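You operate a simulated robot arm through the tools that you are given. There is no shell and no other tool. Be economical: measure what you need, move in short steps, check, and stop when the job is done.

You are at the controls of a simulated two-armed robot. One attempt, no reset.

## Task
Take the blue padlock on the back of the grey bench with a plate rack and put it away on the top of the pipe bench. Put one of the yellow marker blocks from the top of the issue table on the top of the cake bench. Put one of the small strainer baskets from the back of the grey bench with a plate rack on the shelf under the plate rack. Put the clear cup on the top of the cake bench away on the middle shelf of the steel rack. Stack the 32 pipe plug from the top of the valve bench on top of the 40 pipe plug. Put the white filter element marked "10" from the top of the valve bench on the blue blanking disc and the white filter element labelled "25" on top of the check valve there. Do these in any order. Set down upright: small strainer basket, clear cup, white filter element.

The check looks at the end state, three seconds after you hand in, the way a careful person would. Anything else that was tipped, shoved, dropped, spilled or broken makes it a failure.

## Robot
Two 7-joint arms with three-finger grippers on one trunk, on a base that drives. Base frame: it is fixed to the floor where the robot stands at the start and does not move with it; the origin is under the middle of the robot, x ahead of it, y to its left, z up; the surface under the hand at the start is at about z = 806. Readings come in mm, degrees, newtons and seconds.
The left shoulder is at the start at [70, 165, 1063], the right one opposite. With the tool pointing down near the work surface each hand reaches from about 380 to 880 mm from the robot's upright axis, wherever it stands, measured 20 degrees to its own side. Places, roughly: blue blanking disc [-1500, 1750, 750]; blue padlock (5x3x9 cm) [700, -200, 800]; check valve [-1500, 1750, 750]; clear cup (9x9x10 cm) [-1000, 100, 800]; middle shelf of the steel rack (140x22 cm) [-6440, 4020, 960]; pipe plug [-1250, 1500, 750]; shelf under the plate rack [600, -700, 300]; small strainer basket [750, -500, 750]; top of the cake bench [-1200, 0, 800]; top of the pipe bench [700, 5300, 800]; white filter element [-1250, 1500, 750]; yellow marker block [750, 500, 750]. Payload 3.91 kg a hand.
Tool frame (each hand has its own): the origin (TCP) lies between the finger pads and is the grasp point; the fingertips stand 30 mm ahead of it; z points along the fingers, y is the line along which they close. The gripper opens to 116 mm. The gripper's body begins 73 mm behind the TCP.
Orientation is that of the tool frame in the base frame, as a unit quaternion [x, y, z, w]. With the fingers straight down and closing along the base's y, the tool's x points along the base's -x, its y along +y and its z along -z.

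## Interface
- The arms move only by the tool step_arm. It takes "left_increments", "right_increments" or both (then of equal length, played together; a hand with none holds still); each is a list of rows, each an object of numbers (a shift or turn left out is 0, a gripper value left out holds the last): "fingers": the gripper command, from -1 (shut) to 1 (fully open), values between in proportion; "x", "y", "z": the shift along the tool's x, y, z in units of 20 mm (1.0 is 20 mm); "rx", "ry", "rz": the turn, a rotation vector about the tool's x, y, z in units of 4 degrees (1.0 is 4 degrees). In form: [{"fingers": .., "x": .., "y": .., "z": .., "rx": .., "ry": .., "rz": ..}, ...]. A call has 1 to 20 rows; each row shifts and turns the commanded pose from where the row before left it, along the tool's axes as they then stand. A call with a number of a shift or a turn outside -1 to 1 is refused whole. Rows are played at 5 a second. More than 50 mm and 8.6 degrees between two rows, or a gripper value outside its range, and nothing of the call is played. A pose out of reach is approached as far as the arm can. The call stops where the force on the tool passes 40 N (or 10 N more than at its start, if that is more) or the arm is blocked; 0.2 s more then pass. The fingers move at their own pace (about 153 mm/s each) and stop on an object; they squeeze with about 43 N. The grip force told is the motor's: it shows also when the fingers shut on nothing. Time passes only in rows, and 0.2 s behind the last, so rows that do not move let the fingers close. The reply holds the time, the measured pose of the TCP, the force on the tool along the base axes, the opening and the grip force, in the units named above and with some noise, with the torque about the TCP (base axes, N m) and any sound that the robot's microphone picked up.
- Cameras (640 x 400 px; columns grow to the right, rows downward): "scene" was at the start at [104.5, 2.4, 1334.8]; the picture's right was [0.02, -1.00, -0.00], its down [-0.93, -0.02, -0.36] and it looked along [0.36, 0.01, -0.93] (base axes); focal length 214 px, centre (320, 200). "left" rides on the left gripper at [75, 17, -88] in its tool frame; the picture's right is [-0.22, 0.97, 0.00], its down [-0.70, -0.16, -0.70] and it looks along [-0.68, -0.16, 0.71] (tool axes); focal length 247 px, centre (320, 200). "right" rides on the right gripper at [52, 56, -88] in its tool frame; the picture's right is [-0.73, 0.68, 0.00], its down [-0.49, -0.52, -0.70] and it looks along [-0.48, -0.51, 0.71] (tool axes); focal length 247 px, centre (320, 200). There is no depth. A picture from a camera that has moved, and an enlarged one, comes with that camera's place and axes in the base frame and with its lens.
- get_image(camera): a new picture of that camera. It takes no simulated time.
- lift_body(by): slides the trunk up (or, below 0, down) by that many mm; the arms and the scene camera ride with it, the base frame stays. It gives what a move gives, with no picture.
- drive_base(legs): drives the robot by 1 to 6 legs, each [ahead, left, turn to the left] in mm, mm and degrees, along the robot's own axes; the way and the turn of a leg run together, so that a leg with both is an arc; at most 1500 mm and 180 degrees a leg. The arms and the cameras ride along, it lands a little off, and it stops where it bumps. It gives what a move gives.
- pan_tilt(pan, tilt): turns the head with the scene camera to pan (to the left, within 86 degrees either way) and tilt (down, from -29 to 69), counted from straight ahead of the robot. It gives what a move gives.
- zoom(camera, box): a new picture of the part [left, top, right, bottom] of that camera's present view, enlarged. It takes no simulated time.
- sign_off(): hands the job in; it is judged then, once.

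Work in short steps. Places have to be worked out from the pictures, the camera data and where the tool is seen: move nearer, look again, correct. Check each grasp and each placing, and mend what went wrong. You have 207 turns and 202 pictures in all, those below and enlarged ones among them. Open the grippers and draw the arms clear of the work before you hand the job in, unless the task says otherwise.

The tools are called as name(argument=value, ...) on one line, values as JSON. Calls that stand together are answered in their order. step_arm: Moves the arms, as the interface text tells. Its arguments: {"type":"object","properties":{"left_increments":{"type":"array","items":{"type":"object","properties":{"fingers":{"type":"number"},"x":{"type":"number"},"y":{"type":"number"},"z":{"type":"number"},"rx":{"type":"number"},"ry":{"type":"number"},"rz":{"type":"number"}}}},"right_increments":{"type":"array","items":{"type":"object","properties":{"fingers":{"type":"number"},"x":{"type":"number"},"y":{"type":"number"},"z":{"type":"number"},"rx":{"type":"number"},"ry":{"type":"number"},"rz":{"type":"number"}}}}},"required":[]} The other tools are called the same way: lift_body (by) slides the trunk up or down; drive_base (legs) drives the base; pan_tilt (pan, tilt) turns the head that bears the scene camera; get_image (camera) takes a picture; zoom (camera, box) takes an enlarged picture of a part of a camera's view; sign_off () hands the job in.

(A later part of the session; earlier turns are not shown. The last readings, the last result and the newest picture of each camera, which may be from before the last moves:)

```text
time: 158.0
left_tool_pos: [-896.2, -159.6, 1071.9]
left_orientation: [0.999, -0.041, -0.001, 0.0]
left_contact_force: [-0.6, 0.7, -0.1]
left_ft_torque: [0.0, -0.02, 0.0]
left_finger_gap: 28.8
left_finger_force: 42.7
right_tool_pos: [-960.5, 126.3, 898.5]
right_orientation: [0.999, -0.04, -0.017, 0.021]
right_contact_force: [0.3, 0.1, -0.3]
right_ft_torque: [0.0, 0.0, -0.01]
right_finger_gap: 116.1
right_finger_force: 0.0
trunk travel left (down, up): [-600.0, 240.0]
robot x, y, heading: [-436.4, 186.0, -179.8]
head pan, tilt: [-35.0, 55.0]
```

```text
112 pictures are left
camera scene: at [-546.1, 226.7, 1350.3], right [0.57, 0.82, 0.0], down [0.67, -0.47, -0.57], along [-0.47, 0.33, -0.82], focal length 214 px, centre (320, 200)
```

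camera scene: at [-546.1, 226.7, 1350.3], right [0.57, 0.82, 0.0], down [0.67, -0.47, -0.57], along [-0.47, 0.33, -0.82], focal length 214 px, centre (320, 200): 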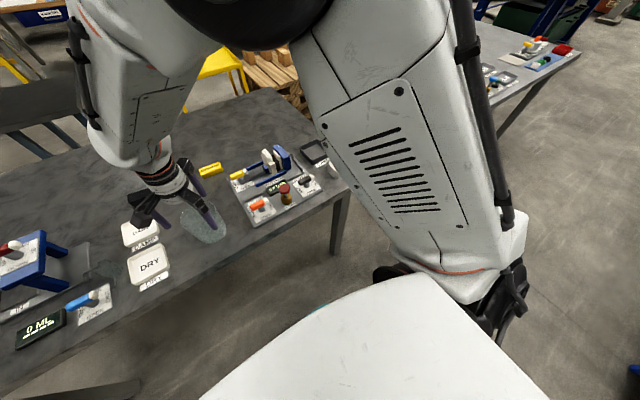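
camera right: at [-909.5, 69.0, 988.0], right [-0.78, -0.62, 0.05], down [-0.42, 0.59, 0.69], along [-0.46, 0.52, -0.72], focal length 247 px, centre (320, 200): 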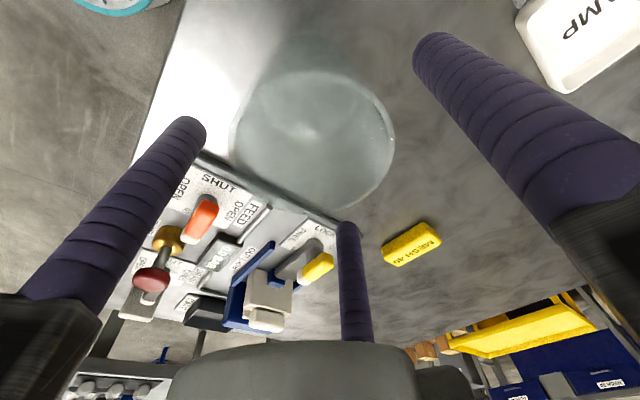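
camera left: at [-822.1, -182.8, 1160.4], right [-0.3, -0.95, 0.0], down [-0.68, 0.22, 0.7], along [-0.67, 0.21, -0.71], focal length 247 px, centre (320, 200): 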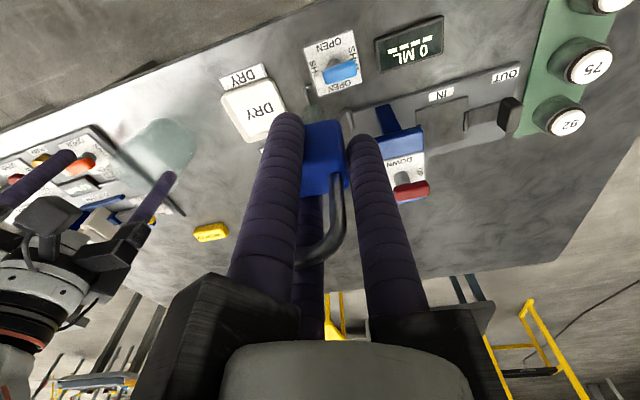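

The arm is folded too close to the body. Raise the hand, level it, then back the base off 190 mm so the reach is more natural.

step_arm(right_increments=[{"z": -0.5}, {"z": -1}, {"z": -1}, {"rx": 0.63, "ry": 0.47}, {"z": -1}, {"z": -1}])

drive_base(legs=[[-190, 0, 0]])

pan_tilt(pan=0, tilt=42)

step_arm(right_increments=[{"x": -1}, {"x": -1}, {"x": -1}, {"x": -1}, {"x": -1}, {"x": -1}, {"x": -1}, {"x": -1}, {"x": -0.5}, {}])

zoom(camera="scene", box=[220, 120, 420, 260])

```text
time: 159.4
left_tool_pos: [-895.0, -159.8, 1072.6]
left_orientation: [0.999, -0.042, -0.001, 0.0]
left_contact_force: [0.1, 0.4, -0.9]
left_ft_torque: [-0.03, 0.01, 0.02]
left_finger_gap: 28.7
left_finger_force: 42.5
right_tool_pos: [-957.2, 127.1, 986.1]
right_orientation: [0.999, -0.038, 0.001, -0.003]
right_contact_force: [0.6, -0.6, -0.1]
right_ft_torque: [0.0, 0.02, 0.0]
right_finger_gap: 116.2
right_finger_force: 0.0
trunk travel left (down, up): [-600.0, 240.0]
robot x, y, heading: [-435.5, 184.0, -179.8]
head pan, tilt: [-35.0, 55.0]
```

```text
time: 160.9
left_tool_pos: [-707.4, -160.5, 1072.8]
left_orientation: [0.999, -0.041, -0.001, 0.0]
left_contact_force: [-0.1, 0.2, -1.0]
left_ft_torque: [0.0, 0.05, -0.04]
left_finger_gap: 28.6
left_finger_force: 42.8
right_tool_pos: [-769.5, 126.7, 986.0]
right_orientation: [0.999, -0.037, 0.001, -0.002]
right_contact_force: [0.6, -0.3, 0.0]
right_ft_torque: [0.02, 0.04, 0.0]
right_finger_gap: 115.7
right_finger_force: 0.0
trunk travel left (down, up): [-600.0, 240.0]
robot x, y, heading: [-250.4, 184.5, -179.7]
head pan, tilt: [-35.0, 55.0]
```

```text
time: 161.9
left_tool_pos: [-707.9, -160.9, 1071.9]
left_orientation: [0.999, -0.042, -0.001, -0.001]
left_contact_force: [0.5, -0.2, -1.8]
left_ft_torque: [0.01, -0.01, 0.02]
left_finger_gap: 28.6
left_finger_force: 43.0
right_tool_pos: [-770.7, 127.3, 986.8]
right_orientation: [0.999, -0.038, 0.001, -0.002]
right_contact_force: [0.1, 0.2, 0.2]
right_ft_torque: [-0.02, 0.0, 0.01]
right_finger_gap: 116.0
right_finger_force: 0.1
trunk travel left (down, up): [-600.0, 240.0]
robot x, y, heading: [-247.8, 183.3, -179.8]
head pan, tilt: [0.0, 42.0]
```

```text
time: 164.1
left_tool_pos: [-707.4, -161.2, 1071.8]
left_orientation: [0.999, -0.041, -0.001, 0.0]
left_contact_force: [0.1, -0.8, -0.4]
left_ft_torque: [0.0, 0.01, -0.01]
left_finger_gap: 28.5
left_finger_force: 42.5
right_tool_pos: [-940.4, 139.6, 986.0]
right_orientation: [0.999, -0.037, 0.001, -0.003]
right_contact_force: [0.7, -0.3, -0.1]
right_ft_torque: [0.0, 0.02, -0.01]
right_finger_gap: 115.9
right_finger_force: 0.0
trunk travel left (down, up): [-600.0, 240.0]
robot x, y, heading: [-247.6, 184.7, -179.8]
head pan, tilt: [0.0, 42.0]
```

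```text
2.86 times, centred on (320, 190) of scene
camera zoom: at [-383.2, 185.8, 1368.0], right [0.0, 1.0, 0.0], down [0.67, 0.0, -0.74], along [-0.74, 0.0, -0.67], focal length 613 px, centre (320, 229)
```

zoom: 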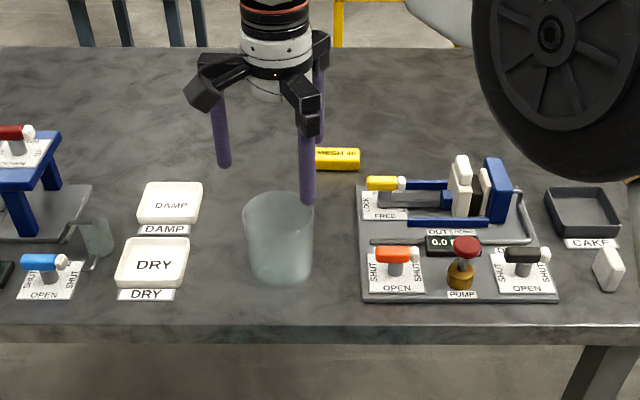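

Cup centre refined to (-949,134). Correct and descend to just above the rim, then below it in small steps.

step_arm(right_increments=[{"x": -0.41, "y": 0.31}, {"z": 0.8}, {"z": 0.8}, {"z": 0.8}, {"z": 0.8}, {"z": 0.8}])

zoom(camera="scene", box=[260, 130, 360, 230])

get_image(camera="right")

```text
time: 165.5
left_tool_pos: [-707.8, -160.9, 1071.9]
left_orientation: [0.999, -0.042, 0.0, 0.0]
left_contact_force: [0.3, 0.5, -1.0]
left_ft_torque: [0.01, -0.02, 0.01]
left_finger_gap: 28.5
left_finger_force: 43.2
right_tool_pos: [-949.0, 135.2, 906.0]
right_orientation: [0.999, -0.038, 0.001, -0.003]
right_contact_force: [-0.5, -1.2, -0.7]
right_ft_torque: [-0.03, -0.01, 0.01]
right_finger_gap: 116.0
right_finger_force: 0.1
trunk travel left (down, up): [-600.0, 240.0]
robot x, y, heading: [-248.9, 182.5, -179.6]
head pan, tilt: [0.0, 42.0]
```

```text
4.00 times, centred on (310, 180) of scene
camera zoom: at [-383.8, 185.6, 1368.0], right [0.0, 1.0, 0.0], down [0.67, 0.0, -0.74], along [-0.74, 0.0, -0.67], focal length 858 px, centre (360, 280)
```

zoom: 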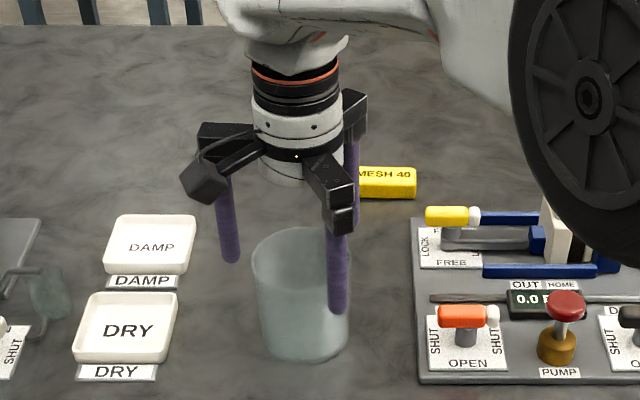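

```text
109 pictures are left
camera right: at [-901.3, 73.6, 993.8], right [-0.78, -0.62, 0.0], down [-0.45, 0.55, 0.7], along [-0.44, 0.55, -0.71], focal length 247 px, centre (320, 200)
```

right: 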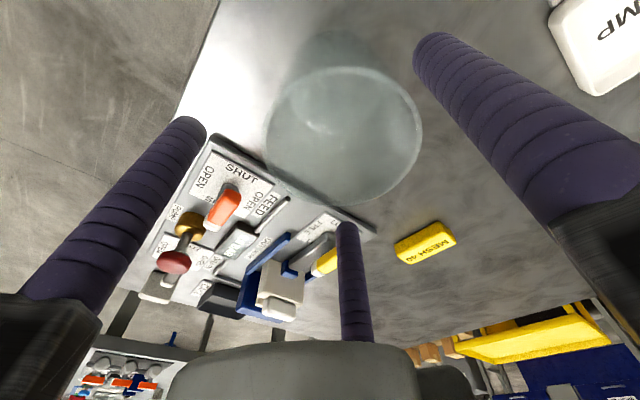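

Reconciling both cameras: cup centre ≈(-964,134), rim z≈865 (bench ≈765). Shift 15 mm further and recheck before descending.

step_arm(right_increments=[{"x": -0.75, "y": 0.1}, {}])

get_image(camera="right")

```text
time: 166.1
left_tool_pos: [-707.6, -160.8, 1072.5]
left_orientation: [0.999, -0.041, -0.001, 0.0]
left_contact_force: [0.0, 0.0, -1.0]
left_ft_torque: [-0.03, 0.02, 0.02]
left_finger_gap: 28.4
left_finger_force: 42.7
right_tool_pos: [-963.6, 133.6, 907.2]
right_orientation: [0.999, -0.037, 0.001, -0.002]
right_contact_force: [0.5, -0.4, -0.8]
right_ft_torque: [-0.01, 0.01, 0.01]
right_finger_gap: 116.1
right_finger_force: 0.2
trunk travel left (down, up): [-600.0, 240.0]
robot x, y, heading: [-247.7, 179.8, -179.6]
head pan, tilt: [0.0, 42.0]
```

```text
108 pictures are left
camera right: at [-915.6, 71.7, 995.0], right [-0.78, -0.62, 0.0], down [-0.45, 0.55, 0.7], along [-0.44, 0.55, -0.71], focal length 247 px, centre (320, 200)
```

right: 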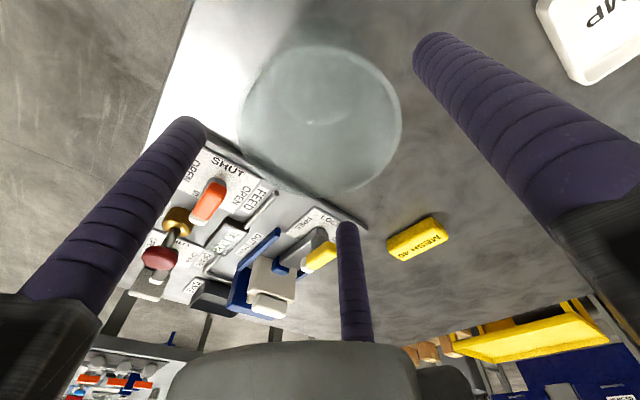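

Rim is now centred on the tool axis. Descend 80 mm around the cup.

step_arm(right_increments=[{"z": 0.5}, {"z": 0.5}, {"z": 0.5}, {"z": 0.5}, {"z": 0.5}, {"z": 0.5}, {"z": 0.5}, {"z": 0.5}])

get_image(camera="right")

```text
time: 167.9
left_tool_pos: [-708.0, -161.2, 1072.3]
left_orientation: [0.999, -0.042, 0.0, -0.001]
left_contact_force: [0.3, 0.8, -0.9]
left_ft_torque: [-0.01, 0.01, -0.02]
left_finger_gap: 28.5
left_finger_force: 43.0
right_tool_pos: [-965.3, 134.6, 824.5]
right_orientation: [0.999, -0.037, 0.003, -0.003]
right_contact_force: [-0.3, 0.5, -0.1]
right_ft_torque: [0.04, 0.02, 0.0]
right_finger_gap: 115.8
right_finger_force: 0.1
trunk travel left (down, up): [-600.0, 240.0]
robot x, y, heading: [-252.5, 185.5, -180.1]
head pan, tilt: [0.0, 42.0]
```

```text
107 pictures are left
camera right: at [-915.7, 73.4, 912.3], right [-0.78, -0.63, -0.01], down [-0.45, 0.55, 0.7], along [-0.44, 0.55, -0.71], focal length 247 px, centre (320, 200)
```

right: 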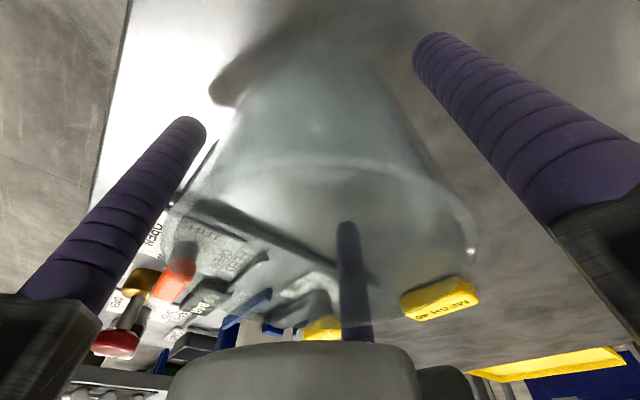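

The cup is inside the three fingers. Close and check the gap (~85–90 expected).

step_arm(right_increments=[{"fingers": 0.6}, {"fingers": 0.3}, {"fingers": -1}, {}, {}])

zoom(camera="scene", box=[240, 120, 380, 240])

```text
time: 169.1
left_tool_pos: [-707.2, -161.6, 1072.2]
left_orientation: [0.999, -0.041, 0.0, -0.001]
left_contact_force: [-0.7, -0.4, -0.9]
left_ft_torque: [0.01, 0.02, 0.0]
left_finger_gap: 28.4
left_finger_force: 42.2
right_tool_pos: [-964.6, 134.6, 824.2]
right_orientation: [0.999, -0.037, 0.001, -0.003]
right_contact_force: [0.5, -0.1, 0.7]
right_ft_torque: [0.01, 0.0, -0.01]
right_finger_gap: 88.9
right_finger_force: 43.3
trunk travel left (down, up): [-600.0, 240.0]
robot x, y, heading: [-249.0, 186.6, -179.6]
head pan, tilt: [0.0, 42.0]
```

```text
3.33 times, centred on (310, 180) of scene
camera zoom: at [-383.4, 185.8, 1368.0], right [0.0, 1.0, 0.0], down [0.67, 0.0, -0.74], along [-0.74, 0.0, -0.67], focal length 715 px, centre (353, 267)
```

zoom: 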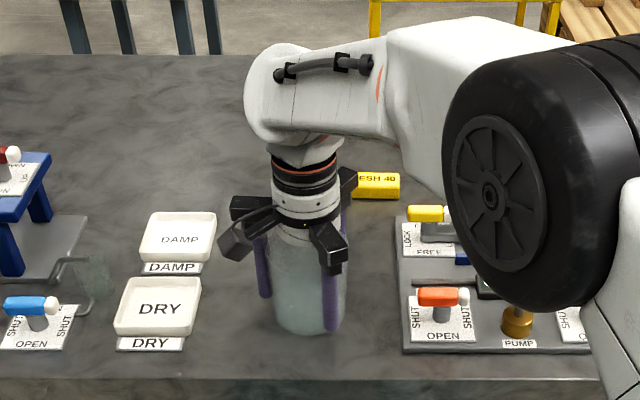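

Cup held. Lift it straight up, retract, back off and turn to face +y down the aisle.

step_arm(right_increments=[{"z": -0.4}, {"z": -0.8}, {"z": -1}, {"z": -1}, {"z": -1}, {"z": -1}, {"z": -1}, {"z": -1}, {"z": -1}, {"z": -1}, {"z": -1}, {"z": -1}, {"z": -1}])

get_image(camera="scene")

```text
time: 171.9
left_tool_pos: [-708.6, -161.2, 1072.4]
left_orientation: [0.999, -0.041, 0.0, 0.0]
left_contact_force: [-0.1, -0.1, -1.3]
left_ft_torque: [0.01, 0.01, 0.05]
left_finger_gap: 28.6
left_finger_force: 42.8
right_tool_pos: [-964.4, 135.8, 1070.8]
right_orientation: [0.999, -0.038, 0.001, -0.003]
right_contact_force: [0.2, 0.3, -0.2]
right_ft_torque: [0.01, 0.01, 0.03]
right_finger_gap: 88.8
right_finger_force: 42.5
trunk travel left (down, up): [-600.0, 240.0]
robot x, y, heading: [-250.2, 184.8, -179.5]
head pan, tilt: [0.0, 42.0]
```

```text
105 pictures are left
camera scene: at [-382.9, 185.9, 1368.0], right [0.0, 1.0, 0.0], down [0.67, 0.0, -0.74], along [-0.74, 0.0, -0.67], focal length 214 px, centre (320, 200)
```

scene: 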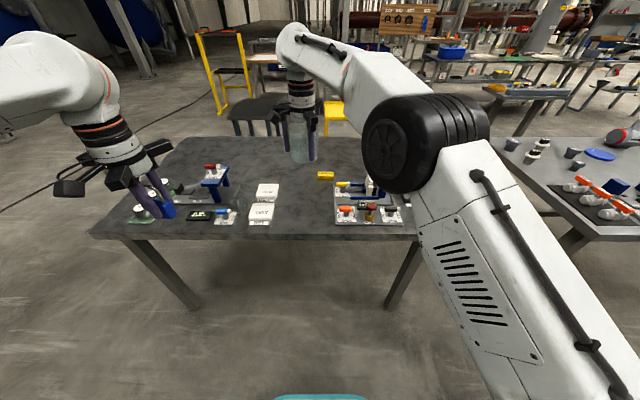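

step_arm(right_increments=[{"x": 1}, {"x": 1}, {"x": 1}, {"x": 1}, {"x": 1, "y": -1}, {"x": 1, "y": -1}, {"x": 1, "y": -1}, {"x": 1, "y": -1}, {"x": 1, "y": -1}, {"x": 1, "y": -1}, {"x": 1, "y": -1}, {"x": 1, "y": -1}, {"x": 1, "y": -1}, {"y": -1}])

drive_base(legs=[[-30, 0, 0], [0, 0, -90]])

pan_tilt(pan=0, tilt=15)

get_image(camera="scene")

```text
time: 174.9
left_tool_pos: [-708.5, -159.5, 1072.2]
left_orientation: [0.999, -0.042, 0.0, 0.0]
left_contact_force: [-0.8, 0.0, -1.4]
left_ft_torque: [-0.04, 0.03, -0.01]
left_finger_gap: 28.5
left_finger_force: 42.9
right_tool_pos: [-693.9, 315.7, 1070.8]
right_orientation: [0.999, -0.038, 0.0, -0.003]
right_contact_force: [0.2, 0.4, -0.4]
right_ft_torque: [-0.06, -0.03, 0.01]
right_finger_gap: 88.1
right_finger_force: 42.8
trunk travel left (down, up): [-600.0, 240.0]
robot x, y, heading: [-246.9, 187.8, -179.5]
head pan, tilt: [0.0, 42.0]
```

```text
time: 179.5
left_tool_pos: [-582.2, 632.1, 1071.8]
left_orientation: [-0.691, 0.722, 0.0, 0.0]
left_contact_force: [-0.7, -0.1, 0.3]
left_ft_torque: [0.03, 0.01, 0.03]
left_finger_gap: 28.9
left_finger_force: 42.9
right_tool_pos: [-106.6, 634.9, 1071.2]
right_orientation: [-0.695, 0.719, -0.002, 0.002]
right_contact_force: [-0.6, 0.2, -1.0]
right_ft_torque: [-0.02, -0.01, 0.04]
right_finger_gap: 86.5
right_finger_force: 42.5
trunk travel left (down, up): [-600.0, 240.0]
robot x, y, heading: [-217.6, 181.8, 92.4]
head pan, tilt: [0.0, 42.0]
```

```text
time: 180.4
left_tool_pos: [-582.5, 631.6, 1072.9]
left_orientation: [-0.692, 0.722, 0.001, 0.001]
left_contact_force: [-0.4, -0.5, -0.6]
left_ft_torque: [0.0, -0.01, -0.03]
left_finger_gap: 28.5
left_finger_force: 43.0
right_tool_pos: [-104.9, 634.8, 1070.3]
right_orientation: [-0.695, 0.719, -0.003, 0.001]
right_contact_force: [-0.3, 1.0, -0.9]
right_ft_torque: [0.01, -0.02, 0.01]
right_finger_gap: 86.8
right_finger_force: 43.2
trunk travel left (down, up): [-600.0, 240.0]
robot x, y, heading: [-219.1, 187.1, 92.6]
head pan, tilt: [0.0, 15.0]
```

```text
104 pictures are left
camera scene: at [-226.3, 330.5, 1410.4], right [1.0, 0.04, 0.0], down [0.01, -0.26, -0.97], along [-0.04, 0.96, -0.26], focal length 214 px, centre (320, 200)
```

scene: 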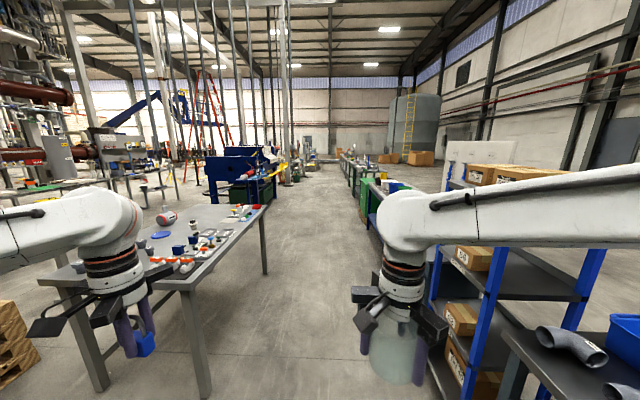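

Aisle ahead is clear. Zoom to check the cup grip and the far benches.

zoom(camera="scene", box=[330, 270, 470, 400])

zoom(camera="scene", box=[240, 130, 440, 255])

```text
3.08 times, centred on (400, 335) of scene
camera zoom: at [-226.3, 330.5, 1410.4], right [1.0, 0.04, 0.0], down [0.01, -0.26, -0.97], along [-0.04, 0.96, -0.26], focal length 660 px, centre (74, -215)
```

zoom: 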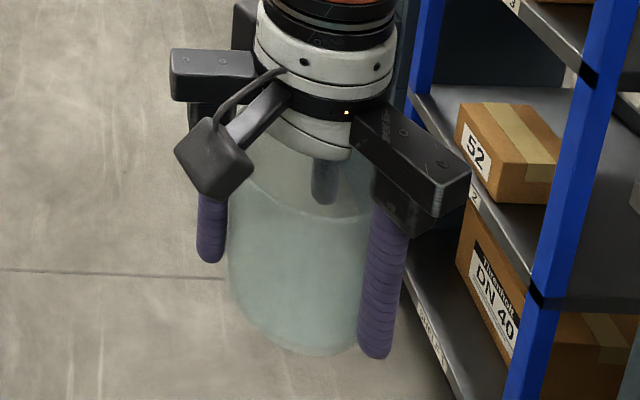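

```text
3.20 times, centred on (340, 192) of scene
camera zoom: at [-226.3, 330.5, 1410.4], right [1.0, 0.04, 0.0], down [0.01, -0.26, -0.97], along [-0.04, 0.96, -0.26], focal length 686 px, centre (256, 224)
```

zoom: 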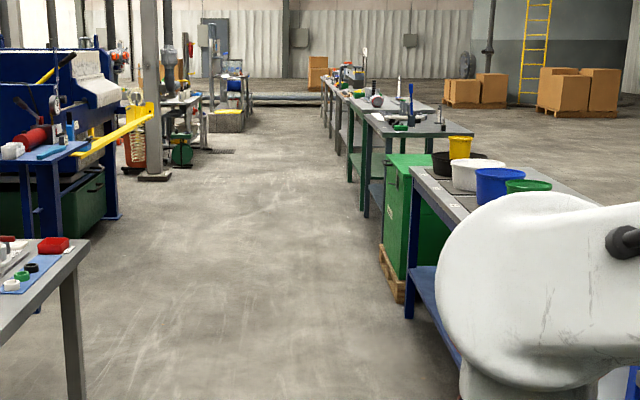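

Cup is well held. The blue shelf rack is near the right elbow, so shift left ~180 mm, then drive up the aisle to the pipe bench (near corner ≈(400,4690)).

drive_base(legs=[[0, 0, -2.6], [0, 180, 0], [1500, 0, 0], [1000, 0, 0]])

get_image(camera="scene")

```text
time: 194.3
left_tool_pos: [-622.7, 3201.6, 1072.1]
left_orientation: [-0.649, 0.761, 0.0, 0.0]
left_contact_force: [-0.3, -0.1, -0.6]
left_ft_torque: [-0.02, 0.02, 0.0]
left_finger_gap: 28.7
left_finger_force: 43.0
right_tool_pos: [-147.7, 3151.6, 1070.7]
right_orientation: [-0.652, 0.758, -0.003, 0.001]
right_contact_force: [0.3, 0.1, -0.5]
right_ft_torque: [-0.02, 0.01, -0.01]
right_finger_gap: 86.3
right_finger_force: 43.5
trunk travel left (down, up): [-600.0, 240.0]
robot x, y, heading: [-310.9, 2716.1, 85.9]
head pan, tilt: [0.0, 15.0]
```

```text
101 pictures are left
camera scene: at [-302.9, 2861.6, 1410.5], right [1.0, -0.07, 0.0], down [-0.02, -0.26, -0.97], along [0.07, 0.96, -0.26], focal length 214 px, centre (320, 200)
```

scene: 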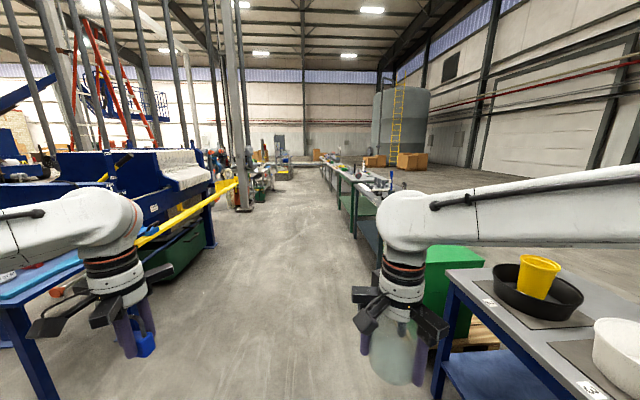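

Continue: correct heading and go on ~2500 mm.

drive_base(legs=[[0, 0, 3.5], [1300, 0, 0], [900, 0, 0]])

pan_tilt(pan=-50, tilt=25)

get_image(camera="scene")

```text
time: 205.4
left_tool_pos: [-534.7, 5339.0, 1072.0]
left_orientation: [-0.651, 0.759, 0.0, 0.0]
left_contact_force: [0.1, 0.5, -1.6]
left_ft_torque: [0.02, 0.0, 0.01]
left_finger_gap: 28.5
left_finger_force: 43.0
right_tool_pos: [-60.0, 5291.5, 1072.0]
right_orientation: [-0.654, 0.756, -0.003, 0.002]
right_contact_force: [0.6, -0.2, 0.0]
right_ft_torque: [0.0, 0.0, -0.01]
right_finger_gap: 86.4
right_finger_force: 43.0
trunk travel left (down, up): [-600.0, 240.0]
robot x, y, heading: [-219.9, 4856.0, 86.4]
head pan, tilt: [0.0, 15.0]
```

```text
time: 206.5
left_tool_pos: [-533.9, 5340.2, 1072.2]
left_orientation: [-0.652, 0.758, 0.001, 0.0]
left_contact_force: [-0.3, 0.3, -0.8]
left_ft_torque: [0.02, 0.02, -0.01]
left_finger_gap: 28.6
left_finger_force: 43.0
right_tool_pos: [-60.9, 5291.3, 1071.6]
right_orientation: [-0.654, 0.756, -0.002, 0.001]
right_contact_force: [-0.3, 0.1, -0.5]
right_ft_torque: [-0.01, -0.01, -0.01]
right_finger_gap: 86.2
right_finger_force: 43.0
trunk travel left (down, up): [-600.0, 240.0]
robot x, y, heading: [-222.0, 4851.0, 86.0]
head pan, tilt: [-50.0, 25.0]
```

```text
100 pictures are left
camera scene: at [-145.5, 4962.3, 1394.3], right [0.59, -0.81, 0.0], down [-0.34, -0.25, -0.91], along [0.73, 0.54, -0.42], focal length 214 px, centre (320, 200)
```

scene: 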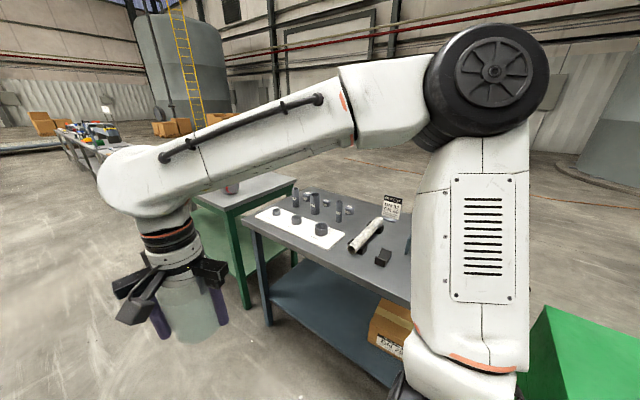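

This is the pipe bench. Turn to face +x.

drive_base(legs=[[0, 0, -86]])

pan_tilt(pan=15, tilt=40)

get_image(camera="scene")

```text
time: 210.7
left_tool_pos: [246.3, 5192.2, 1072.6]
left_orientation: [0.054, 0.999, -0.001, 0.001]
left_contact_force: [0.1, 0.2, -1.2]
left_ft_torque: [0.0, -0.02, 0.01]
left_finger_gap: 28.8
left_finger_force: 43.3
right_tool_pos: [220.5, 4715.0, 1071.4]
right_orientation: [0.049, 0.999, -0.003, -0.001]
right_contact_force: [-0.9, 0.0, 0.1]
right_ft_torque: [-0.01, 0.02, -0.01]
right_finger_gap: 86.3
right_finger_force: 42.9
trunk travel left (down, up): [-600.0, 240.0]
robot x, y, heading: [-223.1, 4852.5, -1.1]
head pan, tilt: [-50.0, 25.0]
```

```text
time: 212.1
left_tool_pos: [246.7, 5191.7, 1072.0]
left_orientation: [0.054, 0.999, 0.0, 0.001]
left_contact_force: [-0.2, 0.1, -0.4]
left_ft_torque: [0.02, -0.02, 0.02]
left_finger_gap: 28.8
left_finger_force: 42.7
right_tool_pos: [220.1, 4715.7, 1071.5]
right_orientation: [0.05, 0.999, -0.003, -0.001]
right_contact_force: [0.2, -0.8, -0.6]
right_ft_torque: [0.02, 0.0, 0.02]
right_finger_gap: 86.7
right_finger_force: 42.2
trunk travel left (down, up): [-600.0, 240.0]
robot x, y, heading: [-220.3, 4855.2, -1.0]
head pan, tilt: [15.0, 40.0]
```

```text
99 pictures are left
camera scene: at [-90.0, 4877.0, 1370.9], right [0.24, -0.97, 0.0], down [-0.62, -0.15, -0.77], along [0.74, 0.18, -0.64], focal length 214 px, centre (320, 200)
```

scene: 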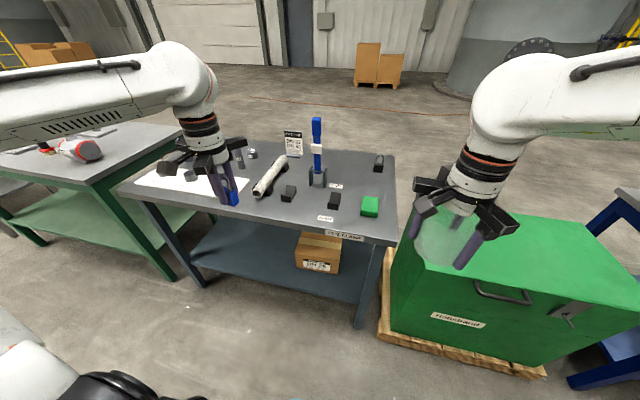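

Zoom on the pipe bench for labels and free spots.

zoom(camera="scene", box=[230, 110, 430, 260])

```text
2.67 times, centred on (330, 185) of scene
camera zoom: at [-90.0, 4877.0, 1370.9], right [0.24, -0.97, 0.0], down [-0.62, -0.15, -0.77], along [0.74, 0.18, -0.64], focal length 572 px, centre (293, 240)
```

zoom: 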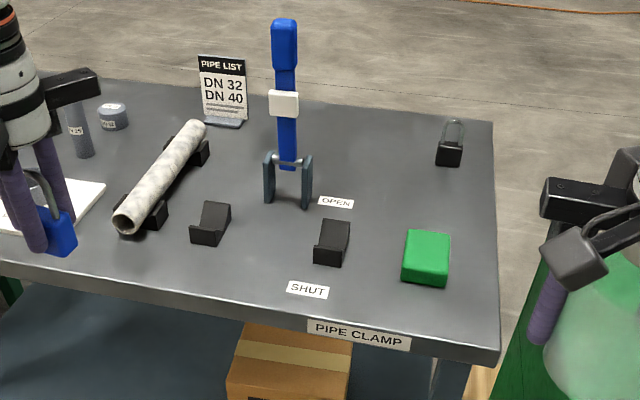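

A free spot on the pipe bench: ≈(720,4880), right of the clamp (lever at (698,5083), z up to ~1087 — stay clear). Position the robot a bit right and forward.

drive_base(legs=[[0, -150, 1], [240, 0, 0]])

step_arm(left_increments=[{"y": -1}, {"y": -1}, {"y": -1}, {"y": -1}, {"y": -1}, {"y": -1}, {"y": -1}])

get_image(camera="scene")

```text
time: 214.8
left_tool_pos: [478.0, 5055.3, 1072.5]
left_orientation: [0.041, 0.999, 0.0, 0.001]
left_contact_force: [0.4, -0.4, -1.3]
left_ft_torque: [0.01, 0.01, 0.03]
left_finger_gap: 28.9
left_finger_force: 42.6
right_tool_pos: [462.4, 4579.8, 1071.1]
right_orientation: [0.037, 0.999, -0.002, -0.002]
right_contact_force: [0.4, 0.1, -0.7]
right_ft_torque: [0.0, -0.01, 0.0]
right_finger_gap: 86.4
right_finger_force: 43.6
trunk travel left (down, up): [-600.0, 240.0]
robot x, y, heading: [14.7, 4707.6, 0.5]
head pan, tilt: [15.0, 40.0]
```

```text
time: 216.4
left_tool_pos: [465.3, 4914.5, 1072.1]
left_orientation: [0.041, 0.999, 0.001, 0.001]
left_contact_force: [0.1, -1.0, -0.9]
left_ft_torque: [0.0, -0.04, 0.02]
left_finger_gap: 28.6
left_finger_force: 43.0
right_tool_pos: [461.8, 4579.5, 1070.1]
right_orientation: [0.037, 0.999, -0.002, -0.001]
right_contact_force: [0.2, 0.0, -0.3]
right_ft_torque: [0.04, 0.0, -0.01]
right_finger_gap: 86.5
right_finger_force: 42.9
trunk travel left (down, up): [-600.0, 240.0]
robot x, y, heading: [18.9, 4704.6, 0.2]
head pan, tilt: [15.0, 40.0]
```

```text
97 pictures are left
camera scene: at [147.7, 4731.7, 1370.9], right [0.26, -0.96, 0.0], down [-0.62, -0.17, -0.77], along [0.74, 0.2, -0.64], focal length 214 px, centre (320, 200)
```

scene: 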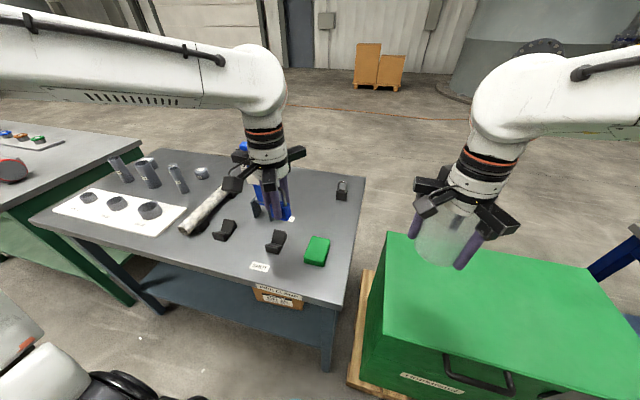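

step_arm(left_increments=[{"x": -1, "y": -0.1}, {"x": -1, "y": -0.1}, {"x": -1, "y": -0.1}, {"x": -1, "y": -0.1}, {"x": -1, "y": -0.1}, {"x": -1, "y": -0.1}, {"x": -1, "y": -0.1}])

get_image(camera="scene")

get_image(camera="left")

```text
time: 218.0
left_tool_pos: [603.2, 4889.8, 1072.0]
left_orientation: [0.042, 0.999, 0.0, 0.001]
left_contact_force: [0.2, 0.3, -1.1]
left_ft_torque: [0.01, 0.02, 0.01]
left_finger_gap: 28.9
left_finger_force: 43.4
right_tool_pos: [462.1, 4579.8, 1070.8]
right_orientation: [0.037, 0.999, -0.002, -0.001]
right_contact_force: [1.0, 0.2, -1.7]
right_ft_torque: [0.01, -0.01, -0.02]
right_finger_gap: 86.3
right_finger_force: 43.5
trunk travel left (down, up): [-600.0, 240.0]
robot x, y, heading: [18.5, 4710.5, 0.6]
head pan, tilt: [15.0, 40.0]
```

```text
96 pictures are left
camera scene: at [148.7, 4732.3, 1370.8], right [0.26, -0.96, 0.0], down [-0.62, -0.17, -0.77], along [0.74, 0.2, -0.64], focal length 214 px, centre (320, 200)
```

scene: 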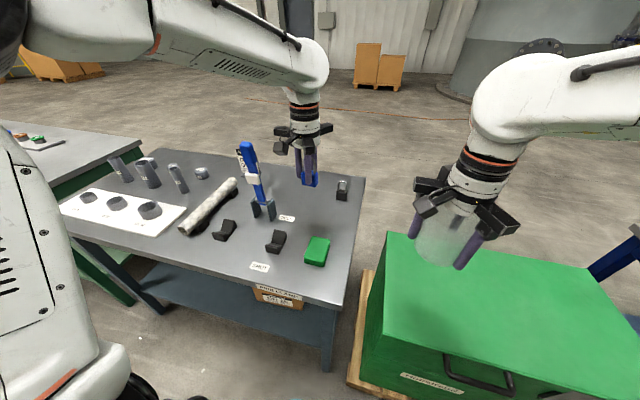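

```text
95 pictures are left
camera left: at [530.8, 4915.1, 1160.3], right [0.3, 0.95, 0.0], down [0.68, -0.22, 0.7], along [0.67, -0.21, -0.71], focal length 247 px, centre (320, 200)
```

left: 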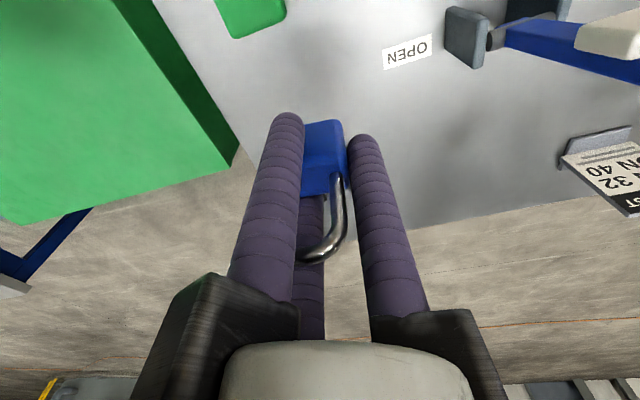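

Forearm clears the lever. Advance to (760,4885) and descend to z≈880.

step_arm(left_increments=[{"x": -1}, {"x": -1}, {"x": -1}, {"x": -1}, {"x": -1}, {"x": -1}, {"x": -1}, {"x": -0.9, "y": 0.4}, {"z": 1}, {"z": 1}, {"z": 1}, {"z": 1}, {"z": 1}, {"z": 1}])

get_image(camera="scene")

get_image(camera="left")

```text
time: 221.0
left_tool_pos: [761.0, 4886.1, 951.4]
left_orientation: [0.041, 0.999, 0.0, 0.0]
left_contact_force: [0.1, -0.3, -1.3]
left_ft_torque: [-0.02, 0.01, 0.0]
left_finger_gap: 28.6
left_finger_force: 42.6
right_tool_pos: [462.2, 4580.4, 1070.5]
right_orientation: [0.037, 0.999, -0.003, -0.001]
right_contact_force: [0.5, 0.4, -1.2]
right_ft_torque: [-0.01, 0.01, 0.03]
right_finger_gap: 86.5
right_finger_force: 43.1
trunk travel left (down, up): [-600.0, 240.0]
robot x, y, heading: [17.2, 4708.1, -0.0]
head pan, tilt: [15.0, 40.0]
```

```text
94 pictures are left
camera scene: at [148.5, 4733.0, 1370.9], right [0.26, -0.96, 0.0], down [-0.62, -0.17, -0.77], along [0.74, 0.2, -0.64], focal length 214 px, centre (320, 200)
```

scene: 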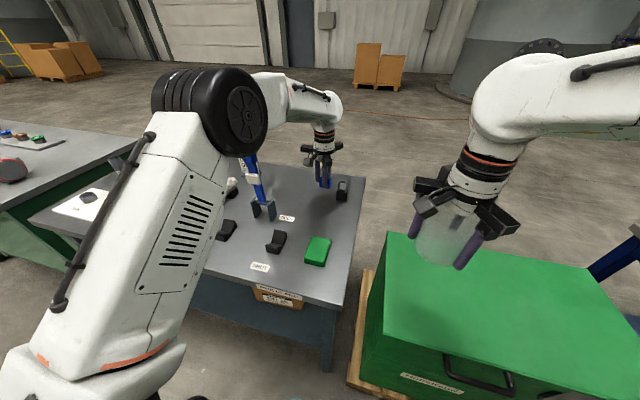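

```text
93 pictures are left
camera left: at [689.9, 4911.1, 1039.2], right [0.3, 0.95, 0.0], down [0.68, -0.22, 0.7], along [0.67, -0.21, -0.71], focal length 247 px, centre (320, 200)
```

left: 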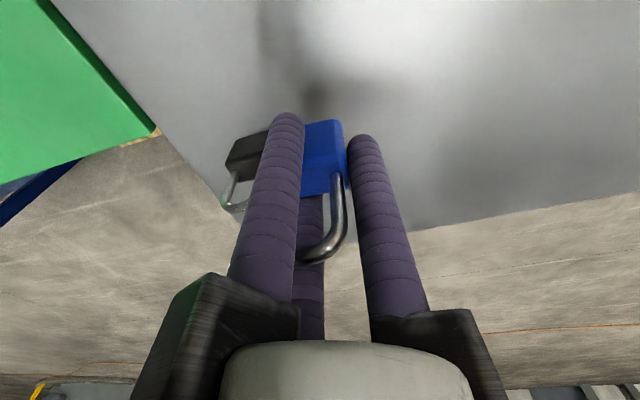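

zoom(camera="scene", box=[150, 60, 370, 230])

```text
2.35 times, centred on (260, 145) of scene
camera zoom: at [148.5, 4733.0, 1370.9], right [0.26, -0.96, 0.0], down [-0.62, -0.17, -0.77], along [0.74, 0.2, -0.64], focal length 505 px, centre (461, 329)
```

zoom: 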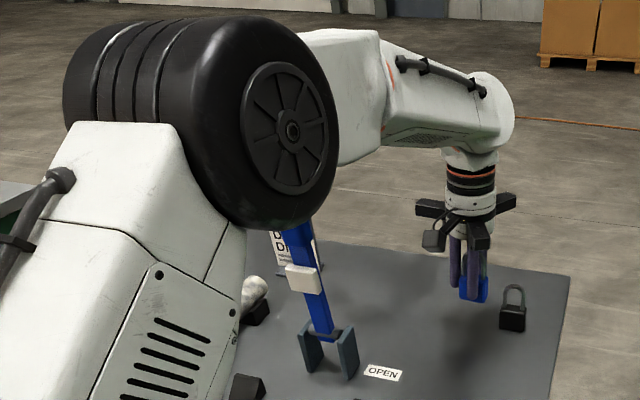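

The elbow hub hangs near the clamp lever's top. Raise the trunk 200 mm first so the elbow stays well above it, then lower the hand.

lift_body(by=200)

step_arm(left_increments=[{"z": 1}, {"z": 1}, {"z": 1}, {"z": 1}, {"z": 1}, {"z": 1}, {"z": 1}, {"z": 1}])

get_image(camera="scene")

```text
time: 223.2
left_tool_pos: [762.2, 4885.5, 1152.4]
left_orientation: [0.041, 0.999, 0.0, 0.0]
left_contact_force: [-0.3, -0.1, -0.7]
left_ft_torque: [0.03, 0.0, 0.01]
left_finger_gap: 28.7
left_finger_force: 43.0
right_tool_pos: [461.3, 4578.9, 1271.3]
right_orientation: [0.037, 0.999, -0.003, 0.0]
right_contact_force: [-0.3, -0.2, -1.3]
right_ft_torque: [-0.01, -0.01, -0.02]
right_finger_gap: 86.5
right_finger_force: 43.0
trunk travel left (down, up): [-800.0, 40.0]
robot x, y, heading: [14.5, 4708.7, 0.2]
head pan, tilt: [15.0, 40.0]
```

```text
time: 225.0
left_tool_pos: [764.8, 4884.4, 991.7]
left_orientation: [0.041, 0.999, 0.0, 0.0]
left_contact_force: [0.7, 0.2, -1.1]
left_ft_torque: [0.02, 0.01, -0.01]
left_finger_gap: 28.4
left_finger_force: 42.9
right_tool_pos: [462.1, 4578.2, 1270.7]
right_orientation: [0.037, 0.999, -0.002, -0.001]
right_contact_force: [-0.1, -0.2, -1.6]
right_ft_torque: [-0.01, 0.03, 0.01]
right_finger_gap: 86.6
right_finger_force: 42.8
trunk travel left (down, up): [-800.0, 40.0]
robot x, y, heading: [19.5, 4707.5, 0.1]
head pan, tilt: [15.0, 40.0]
```

```text
91 pictures are left
camera scene: at [148.6, 4732.8, 1570.9], right [0.26, -0.96, 0.0], down [-0.62, -0.17, -0.77], along [0.74, 0.2, -0.64], focal length 214 px, centre (320, 200)
```

scene: 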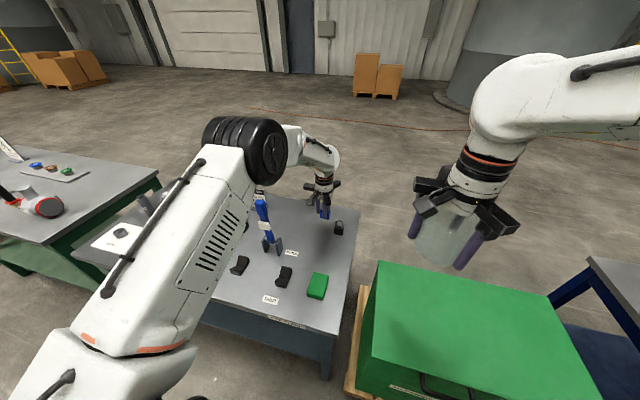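

The bent elbow stays too near the lever. Raise the hand again, back off 120 mm and reach straighter so the elbow moves away.

step_arm(left_increments=[{"z": -1}, {"z": -1}, {"z": -1}, {"z": -1}, {"z": -1}, {"z": -1}])

drive_base(legs=[[-130, 0, 0]])

step_arm(left_increments=[{"x": -1}, {"x": -1}, {"x": -1}, {"x": -1}, {"x": -1}, {"x": -0.5}])

get_image(camera="scene")

```text
time: 226.4
left_tool_pos: [763.5, 4884.1, 1112.4]
left_orientation: [0.042, 0.999, 0.001, 0.0]
left_contact_force: [-0.4, -0.2, -0.8]
left_ft_torque: [-0.01, -0.02, -0.01]
left_finger_gap: 29.1
left_finger_force: 42.6
right_tool_pos: [462.2, 4579.3, 1270.7]
right_orientation: [0.037, 0.999, -0.003, -0.001]
right_contact_force: [0.1, -0.3, -0.6]
right_ft_torque: [0.02, -0.01, 0.01]
right_finger_gap: 86.3
right_finger_force: 42.7
trunk travel left (down, up): [-800.0, 40.0]
robot x, y, heading: [19.5, 4708.6, 0.5]
head pan, tilt: [15.0, 40.0]
```

```text
time: 227.6
left_tool_pos: [639.2, 4884.1, 1109.6]
left_orientation: [0.041, 0.999, 0.0, 0.0]
left_contact_force: [0.2, 0.0, -1.1]
left_ft_torque: [0.02, 0.03, 0.03]
left_finger_gap: 28.5
left_finger_force: 43.3
right_tool_pos: [339.4, 4577.9, 1269.7]
right_orientation: [0.038, 0.999, -0.003, -0.001]
right_contact_force: [0.1, -0.8, -0.5]
right_ft_torque: [-0.03, 0.02, 0.01]
right_finger_gap: 86.2
right_finger_force: 42.7
trunk travel left (down, up): [-800.0, 40.0]
robot x, y, heading: [-107.5, 4708.2, 0.2]
head pan, tilt: [15.0, 40.0]
```

```text
time: 229.0
left_tool_pos: [714.5, 4879.2, 1111.8]
left_orientation: [0.041, 0.999, 0.0, 0.001]
left_contact_force: [-0.5, 0.3, -1.5]
left_ft_torque: [0.03, 0.0, -0.02]
left_finger_gap: 28.4
left_finger_force: 43.0
left hand out of reach, approached as far as the arm can: row 5, 6
right_tool_pos: [335.1, 4579.2, 1271.3]
right_orientation: [0.037, 0.999, -0.003, 0.0]
right_contact_force: [0.0, 0.3, -0.6]
right_ft_torque: [0.02, -0.05, 0.03]
right_finger_gap: 86.2
right_finger_force: 42.8
trunk travel left (down, up): [-800.0, 40.0]
robot x, y, heading: [-110.5, 4709.0, 0.1]
head pan, tilt: [15.0, 40.0]
```

```text
90 pictures are left
camera scene: at [20.2, 4731.9, 1571.1], right [0.26, -0.96, 0.0], down [-0.62, -0.17, -0.77], along [0.74, 0.2, -0.64], focal length 214 px, centre (320, 200)
```

scene: 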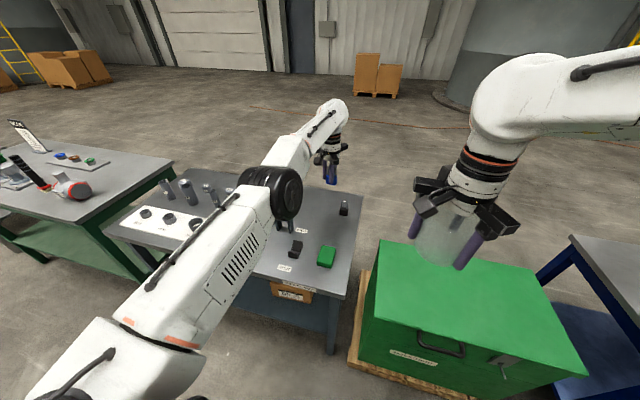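

The elbow is actually near (420,4930), well clear of the lever. Lower the trunk 200 mm back and inspect.

lift_body(by=-200)

get_image(camera="scene")

get_image(camera="left")

```text
time: 231.2
left_tool_pos: [716.7, 4878.8, 911.5]
left_orientation: [0.042, 0.999, 0.0, 0.001]
left_contact_force: [0.1, -0.2, -1.2]
left_ft_torque: [-0.01, -0.01, 0.0]
left_finger_gap: 28.4
left_finger_force: 42.8
right_tool_pos: [335.3, 4578.2, 1069.9]
right_orientation: [0.038, 0.999, -0.002, -0.001]
right_contact_force: [-0.4, -0.4, -0.5]
right_ft_torque: [0.0, 0.01, 0.02]
right_finger_gap: 86.6
right_finger_force: 42.9
trunk travel left (down, up): [-600.0, 240.0]
robot x, y, heading: [-110.9, 4708.4, 0.3]
head pan, tilt: [15.0, 40.0]
```

```text
89 pictures are left
camera scene: at [21.9, 4732.0, 1371.0], right [0.26, -0.96, 0.0], down [-0.62, -0.17, -0.77], along [0.74, 0.2, -0.64], focal length 214 px, centre (320, 200)
```

scene: 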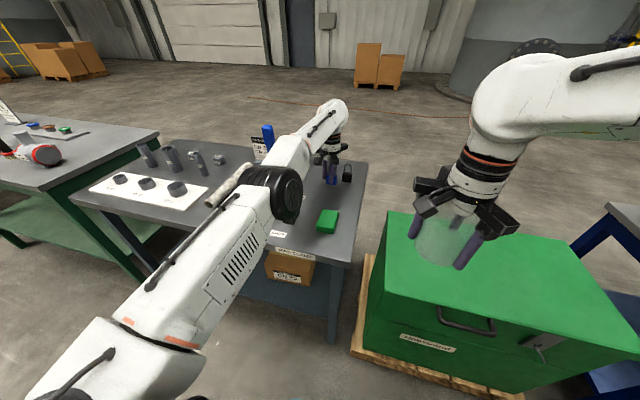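

```text
88 pictures are left
camera left: at [643.7, 4903.9, 999.8], right [0.3, 0.95, 0.0], down [0.68, -0.22, 0.7], along [0.67, -0.21, -0.71], focal length 247 px, centre (320, 200)
```

left: 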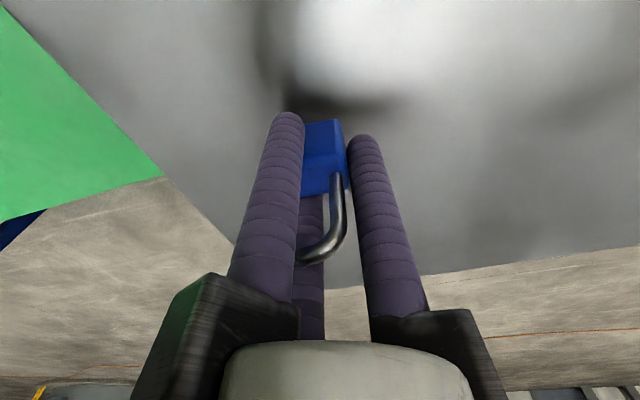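

Bare bench below the padlock. Descend ~70 mm then creep to contact.

step_arm(left_increments=[{"z": 0.8}, {"z": 0.8}, {"z": 0.8}, {"z": 0.6}])

step_arm(left_increments=[{"z": 0.2}, {"z": 0.2}, {"z": 0.2}, {"z": 0.2}, {"z": 0.2}, {"z": 0.2}, {"z": 0.2}, {"z": 0.2}, {"z": 0.2}])

zoom(camera="scene", box=[270, 100, 380, 220])

```text
time: 232.0
left_tool_pos: [721.8, 4879.8, 883.7]
left_orientation: [0.04, 0.999, 0.0, 0.015]
left_contact_force: [-7.6, -1.4, 23.4]
left_ft_torque: [-0.27, 0.7, -0.06]
left_finger_gap: 28.7
left_finger_force: 43.1
right_tool_pos: [335.7, 4577.6, 1071.9]
right_orientation: [0.036, 0.999, -0.002, -0.001]
right_contact_force: [-0.3, 0.4, -0.3]
right_ft_torque: [-0.03, 0.08, 0.0]
right_finger_gap: 86.3
right_finger_force: 43.3
trunk travel left (down, up): [-600.0, 240.0]
robot x, y, heading: [-110.0, 4705.9, 0.2]
head pan, tilt: [15.0, 40.0]
stopped in row 4 (left hand): the force on the tool passed its limit at 46 N (the readings are from after the stop); the commanded pose is now the measured one
```

```text
time: 232.5
left_tool_pos: [724.9, 4881.3, 883.0]
left_orientation: [0.038, 0.999, 0.0, 0.021]
left_contact_force: [-4.9, 0.4, 17.2]
left_ft_torque: [-0.17, 0.42, -0.01]
left_finger_gap: 28.9
left_finger_force: 42.8
right_tool_pos: [335.6, 4578.6, 1070.2]
right_orientation: [0.037, 0.999, -0.002, 0.0]
right_contact_force: [1.0, -0.6, 0.1]
right_ft_torque: [-0.01, 0.02, 0.0]
right_finger_gap: 86.6
right_finger_force: 43.1
trunk travel left (down, up): [-600.0, 240.0]
robot x, y, heading: [-109.9, 4705.1, 0.2]
head pan, tilt: [15.0, 40.0]
stopped in row 2 (left hand): the force on the tool passed its limit at 44 N (the readings are from after the stop); the commanded pose is now the measured one
```

```text
3.33 times, centred on (325, 160) of scene
camera zoom: at [20.9, 4731.8, 1370.8], right [0.26, -0.96, 0.0], down [-0.62, -0.17, -0.77], along [0.74, 0.2, -0.64], focal length 715 px, centre (303, 333)
```

zoom: 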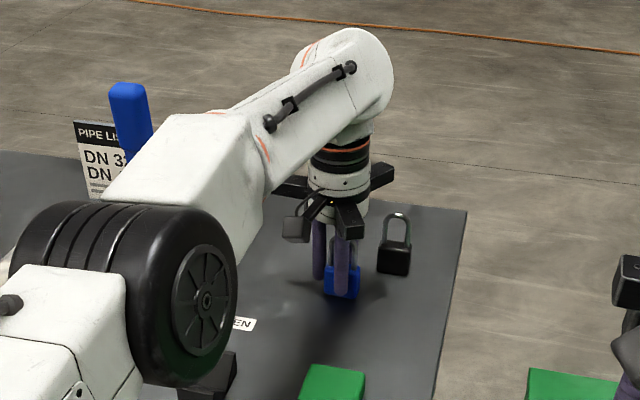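

Contact: the bench top here is ~z 845. Ease up 1 mm and open the fingers gently.

step_arm(left_increments=[{"z": -0.05}, {"fingers": -0.4}, {"fingers": -0.2}, {}])

get_image(camera="left")

zoom(camera="scene", box=[290, 120, 370, 220])

```text
time: 233.5
left_tool_pos: [723.0, 4881.0, 880.0]
left_orientation: [0.039, 0.999, -0.001, 0.016]
left_contact_force: [-0.2, 0.1, 0.7]
left_ft_torque: [0.0, 0.03, -0.06]
left_finger_gap: 46.5
left_finger_force: 0.0
right_tool_pos: [337.1, 4578.8, 1069.5]
right_orientation: [0.038, 0.999, -0.002, -0.001]
right_contact_force: [0.6, 0.8, -0.2]
right_ft_torque: [-0.01, 0.02, -0.01]
right_finger_gap: 86.3
right_finger_force: 43.2
trunk travel left (down, up): [-600.0, 240.0]
robot x, y, heading: [-105.8, 4708.1, 0.5]
head pan, tilt: [15.0, 40.0]
```

```text
86 pictures are left
camera left: at [647.5, 4905.1, 965.2], right [0.3, 0.95, 0.01], down [0.66, -0.21, 0.72], along [0.69, -0.21, -0.69], focal length 247 px, centre (320, 200)
```

left: 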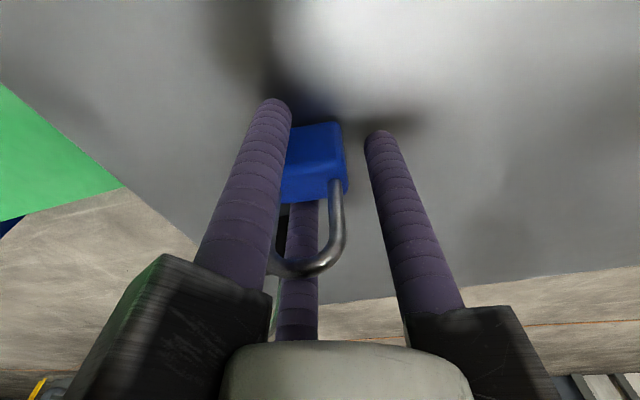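

```text
4.00 times, centred on (330, 170) of scene
camera zoom: at [22.6, 4732.1, 1370.8], right [0.26, -0.96, 0.0], down [-0.62, -0.17, -0.77], along [0.74, 0.2, -0.64], focal length 858 px, centre (280, 320)
```

zoom: 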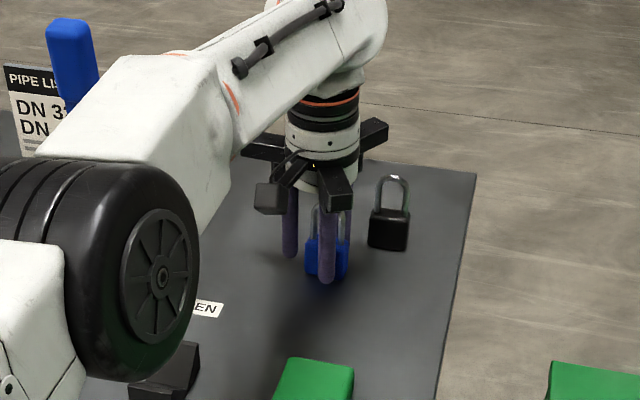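

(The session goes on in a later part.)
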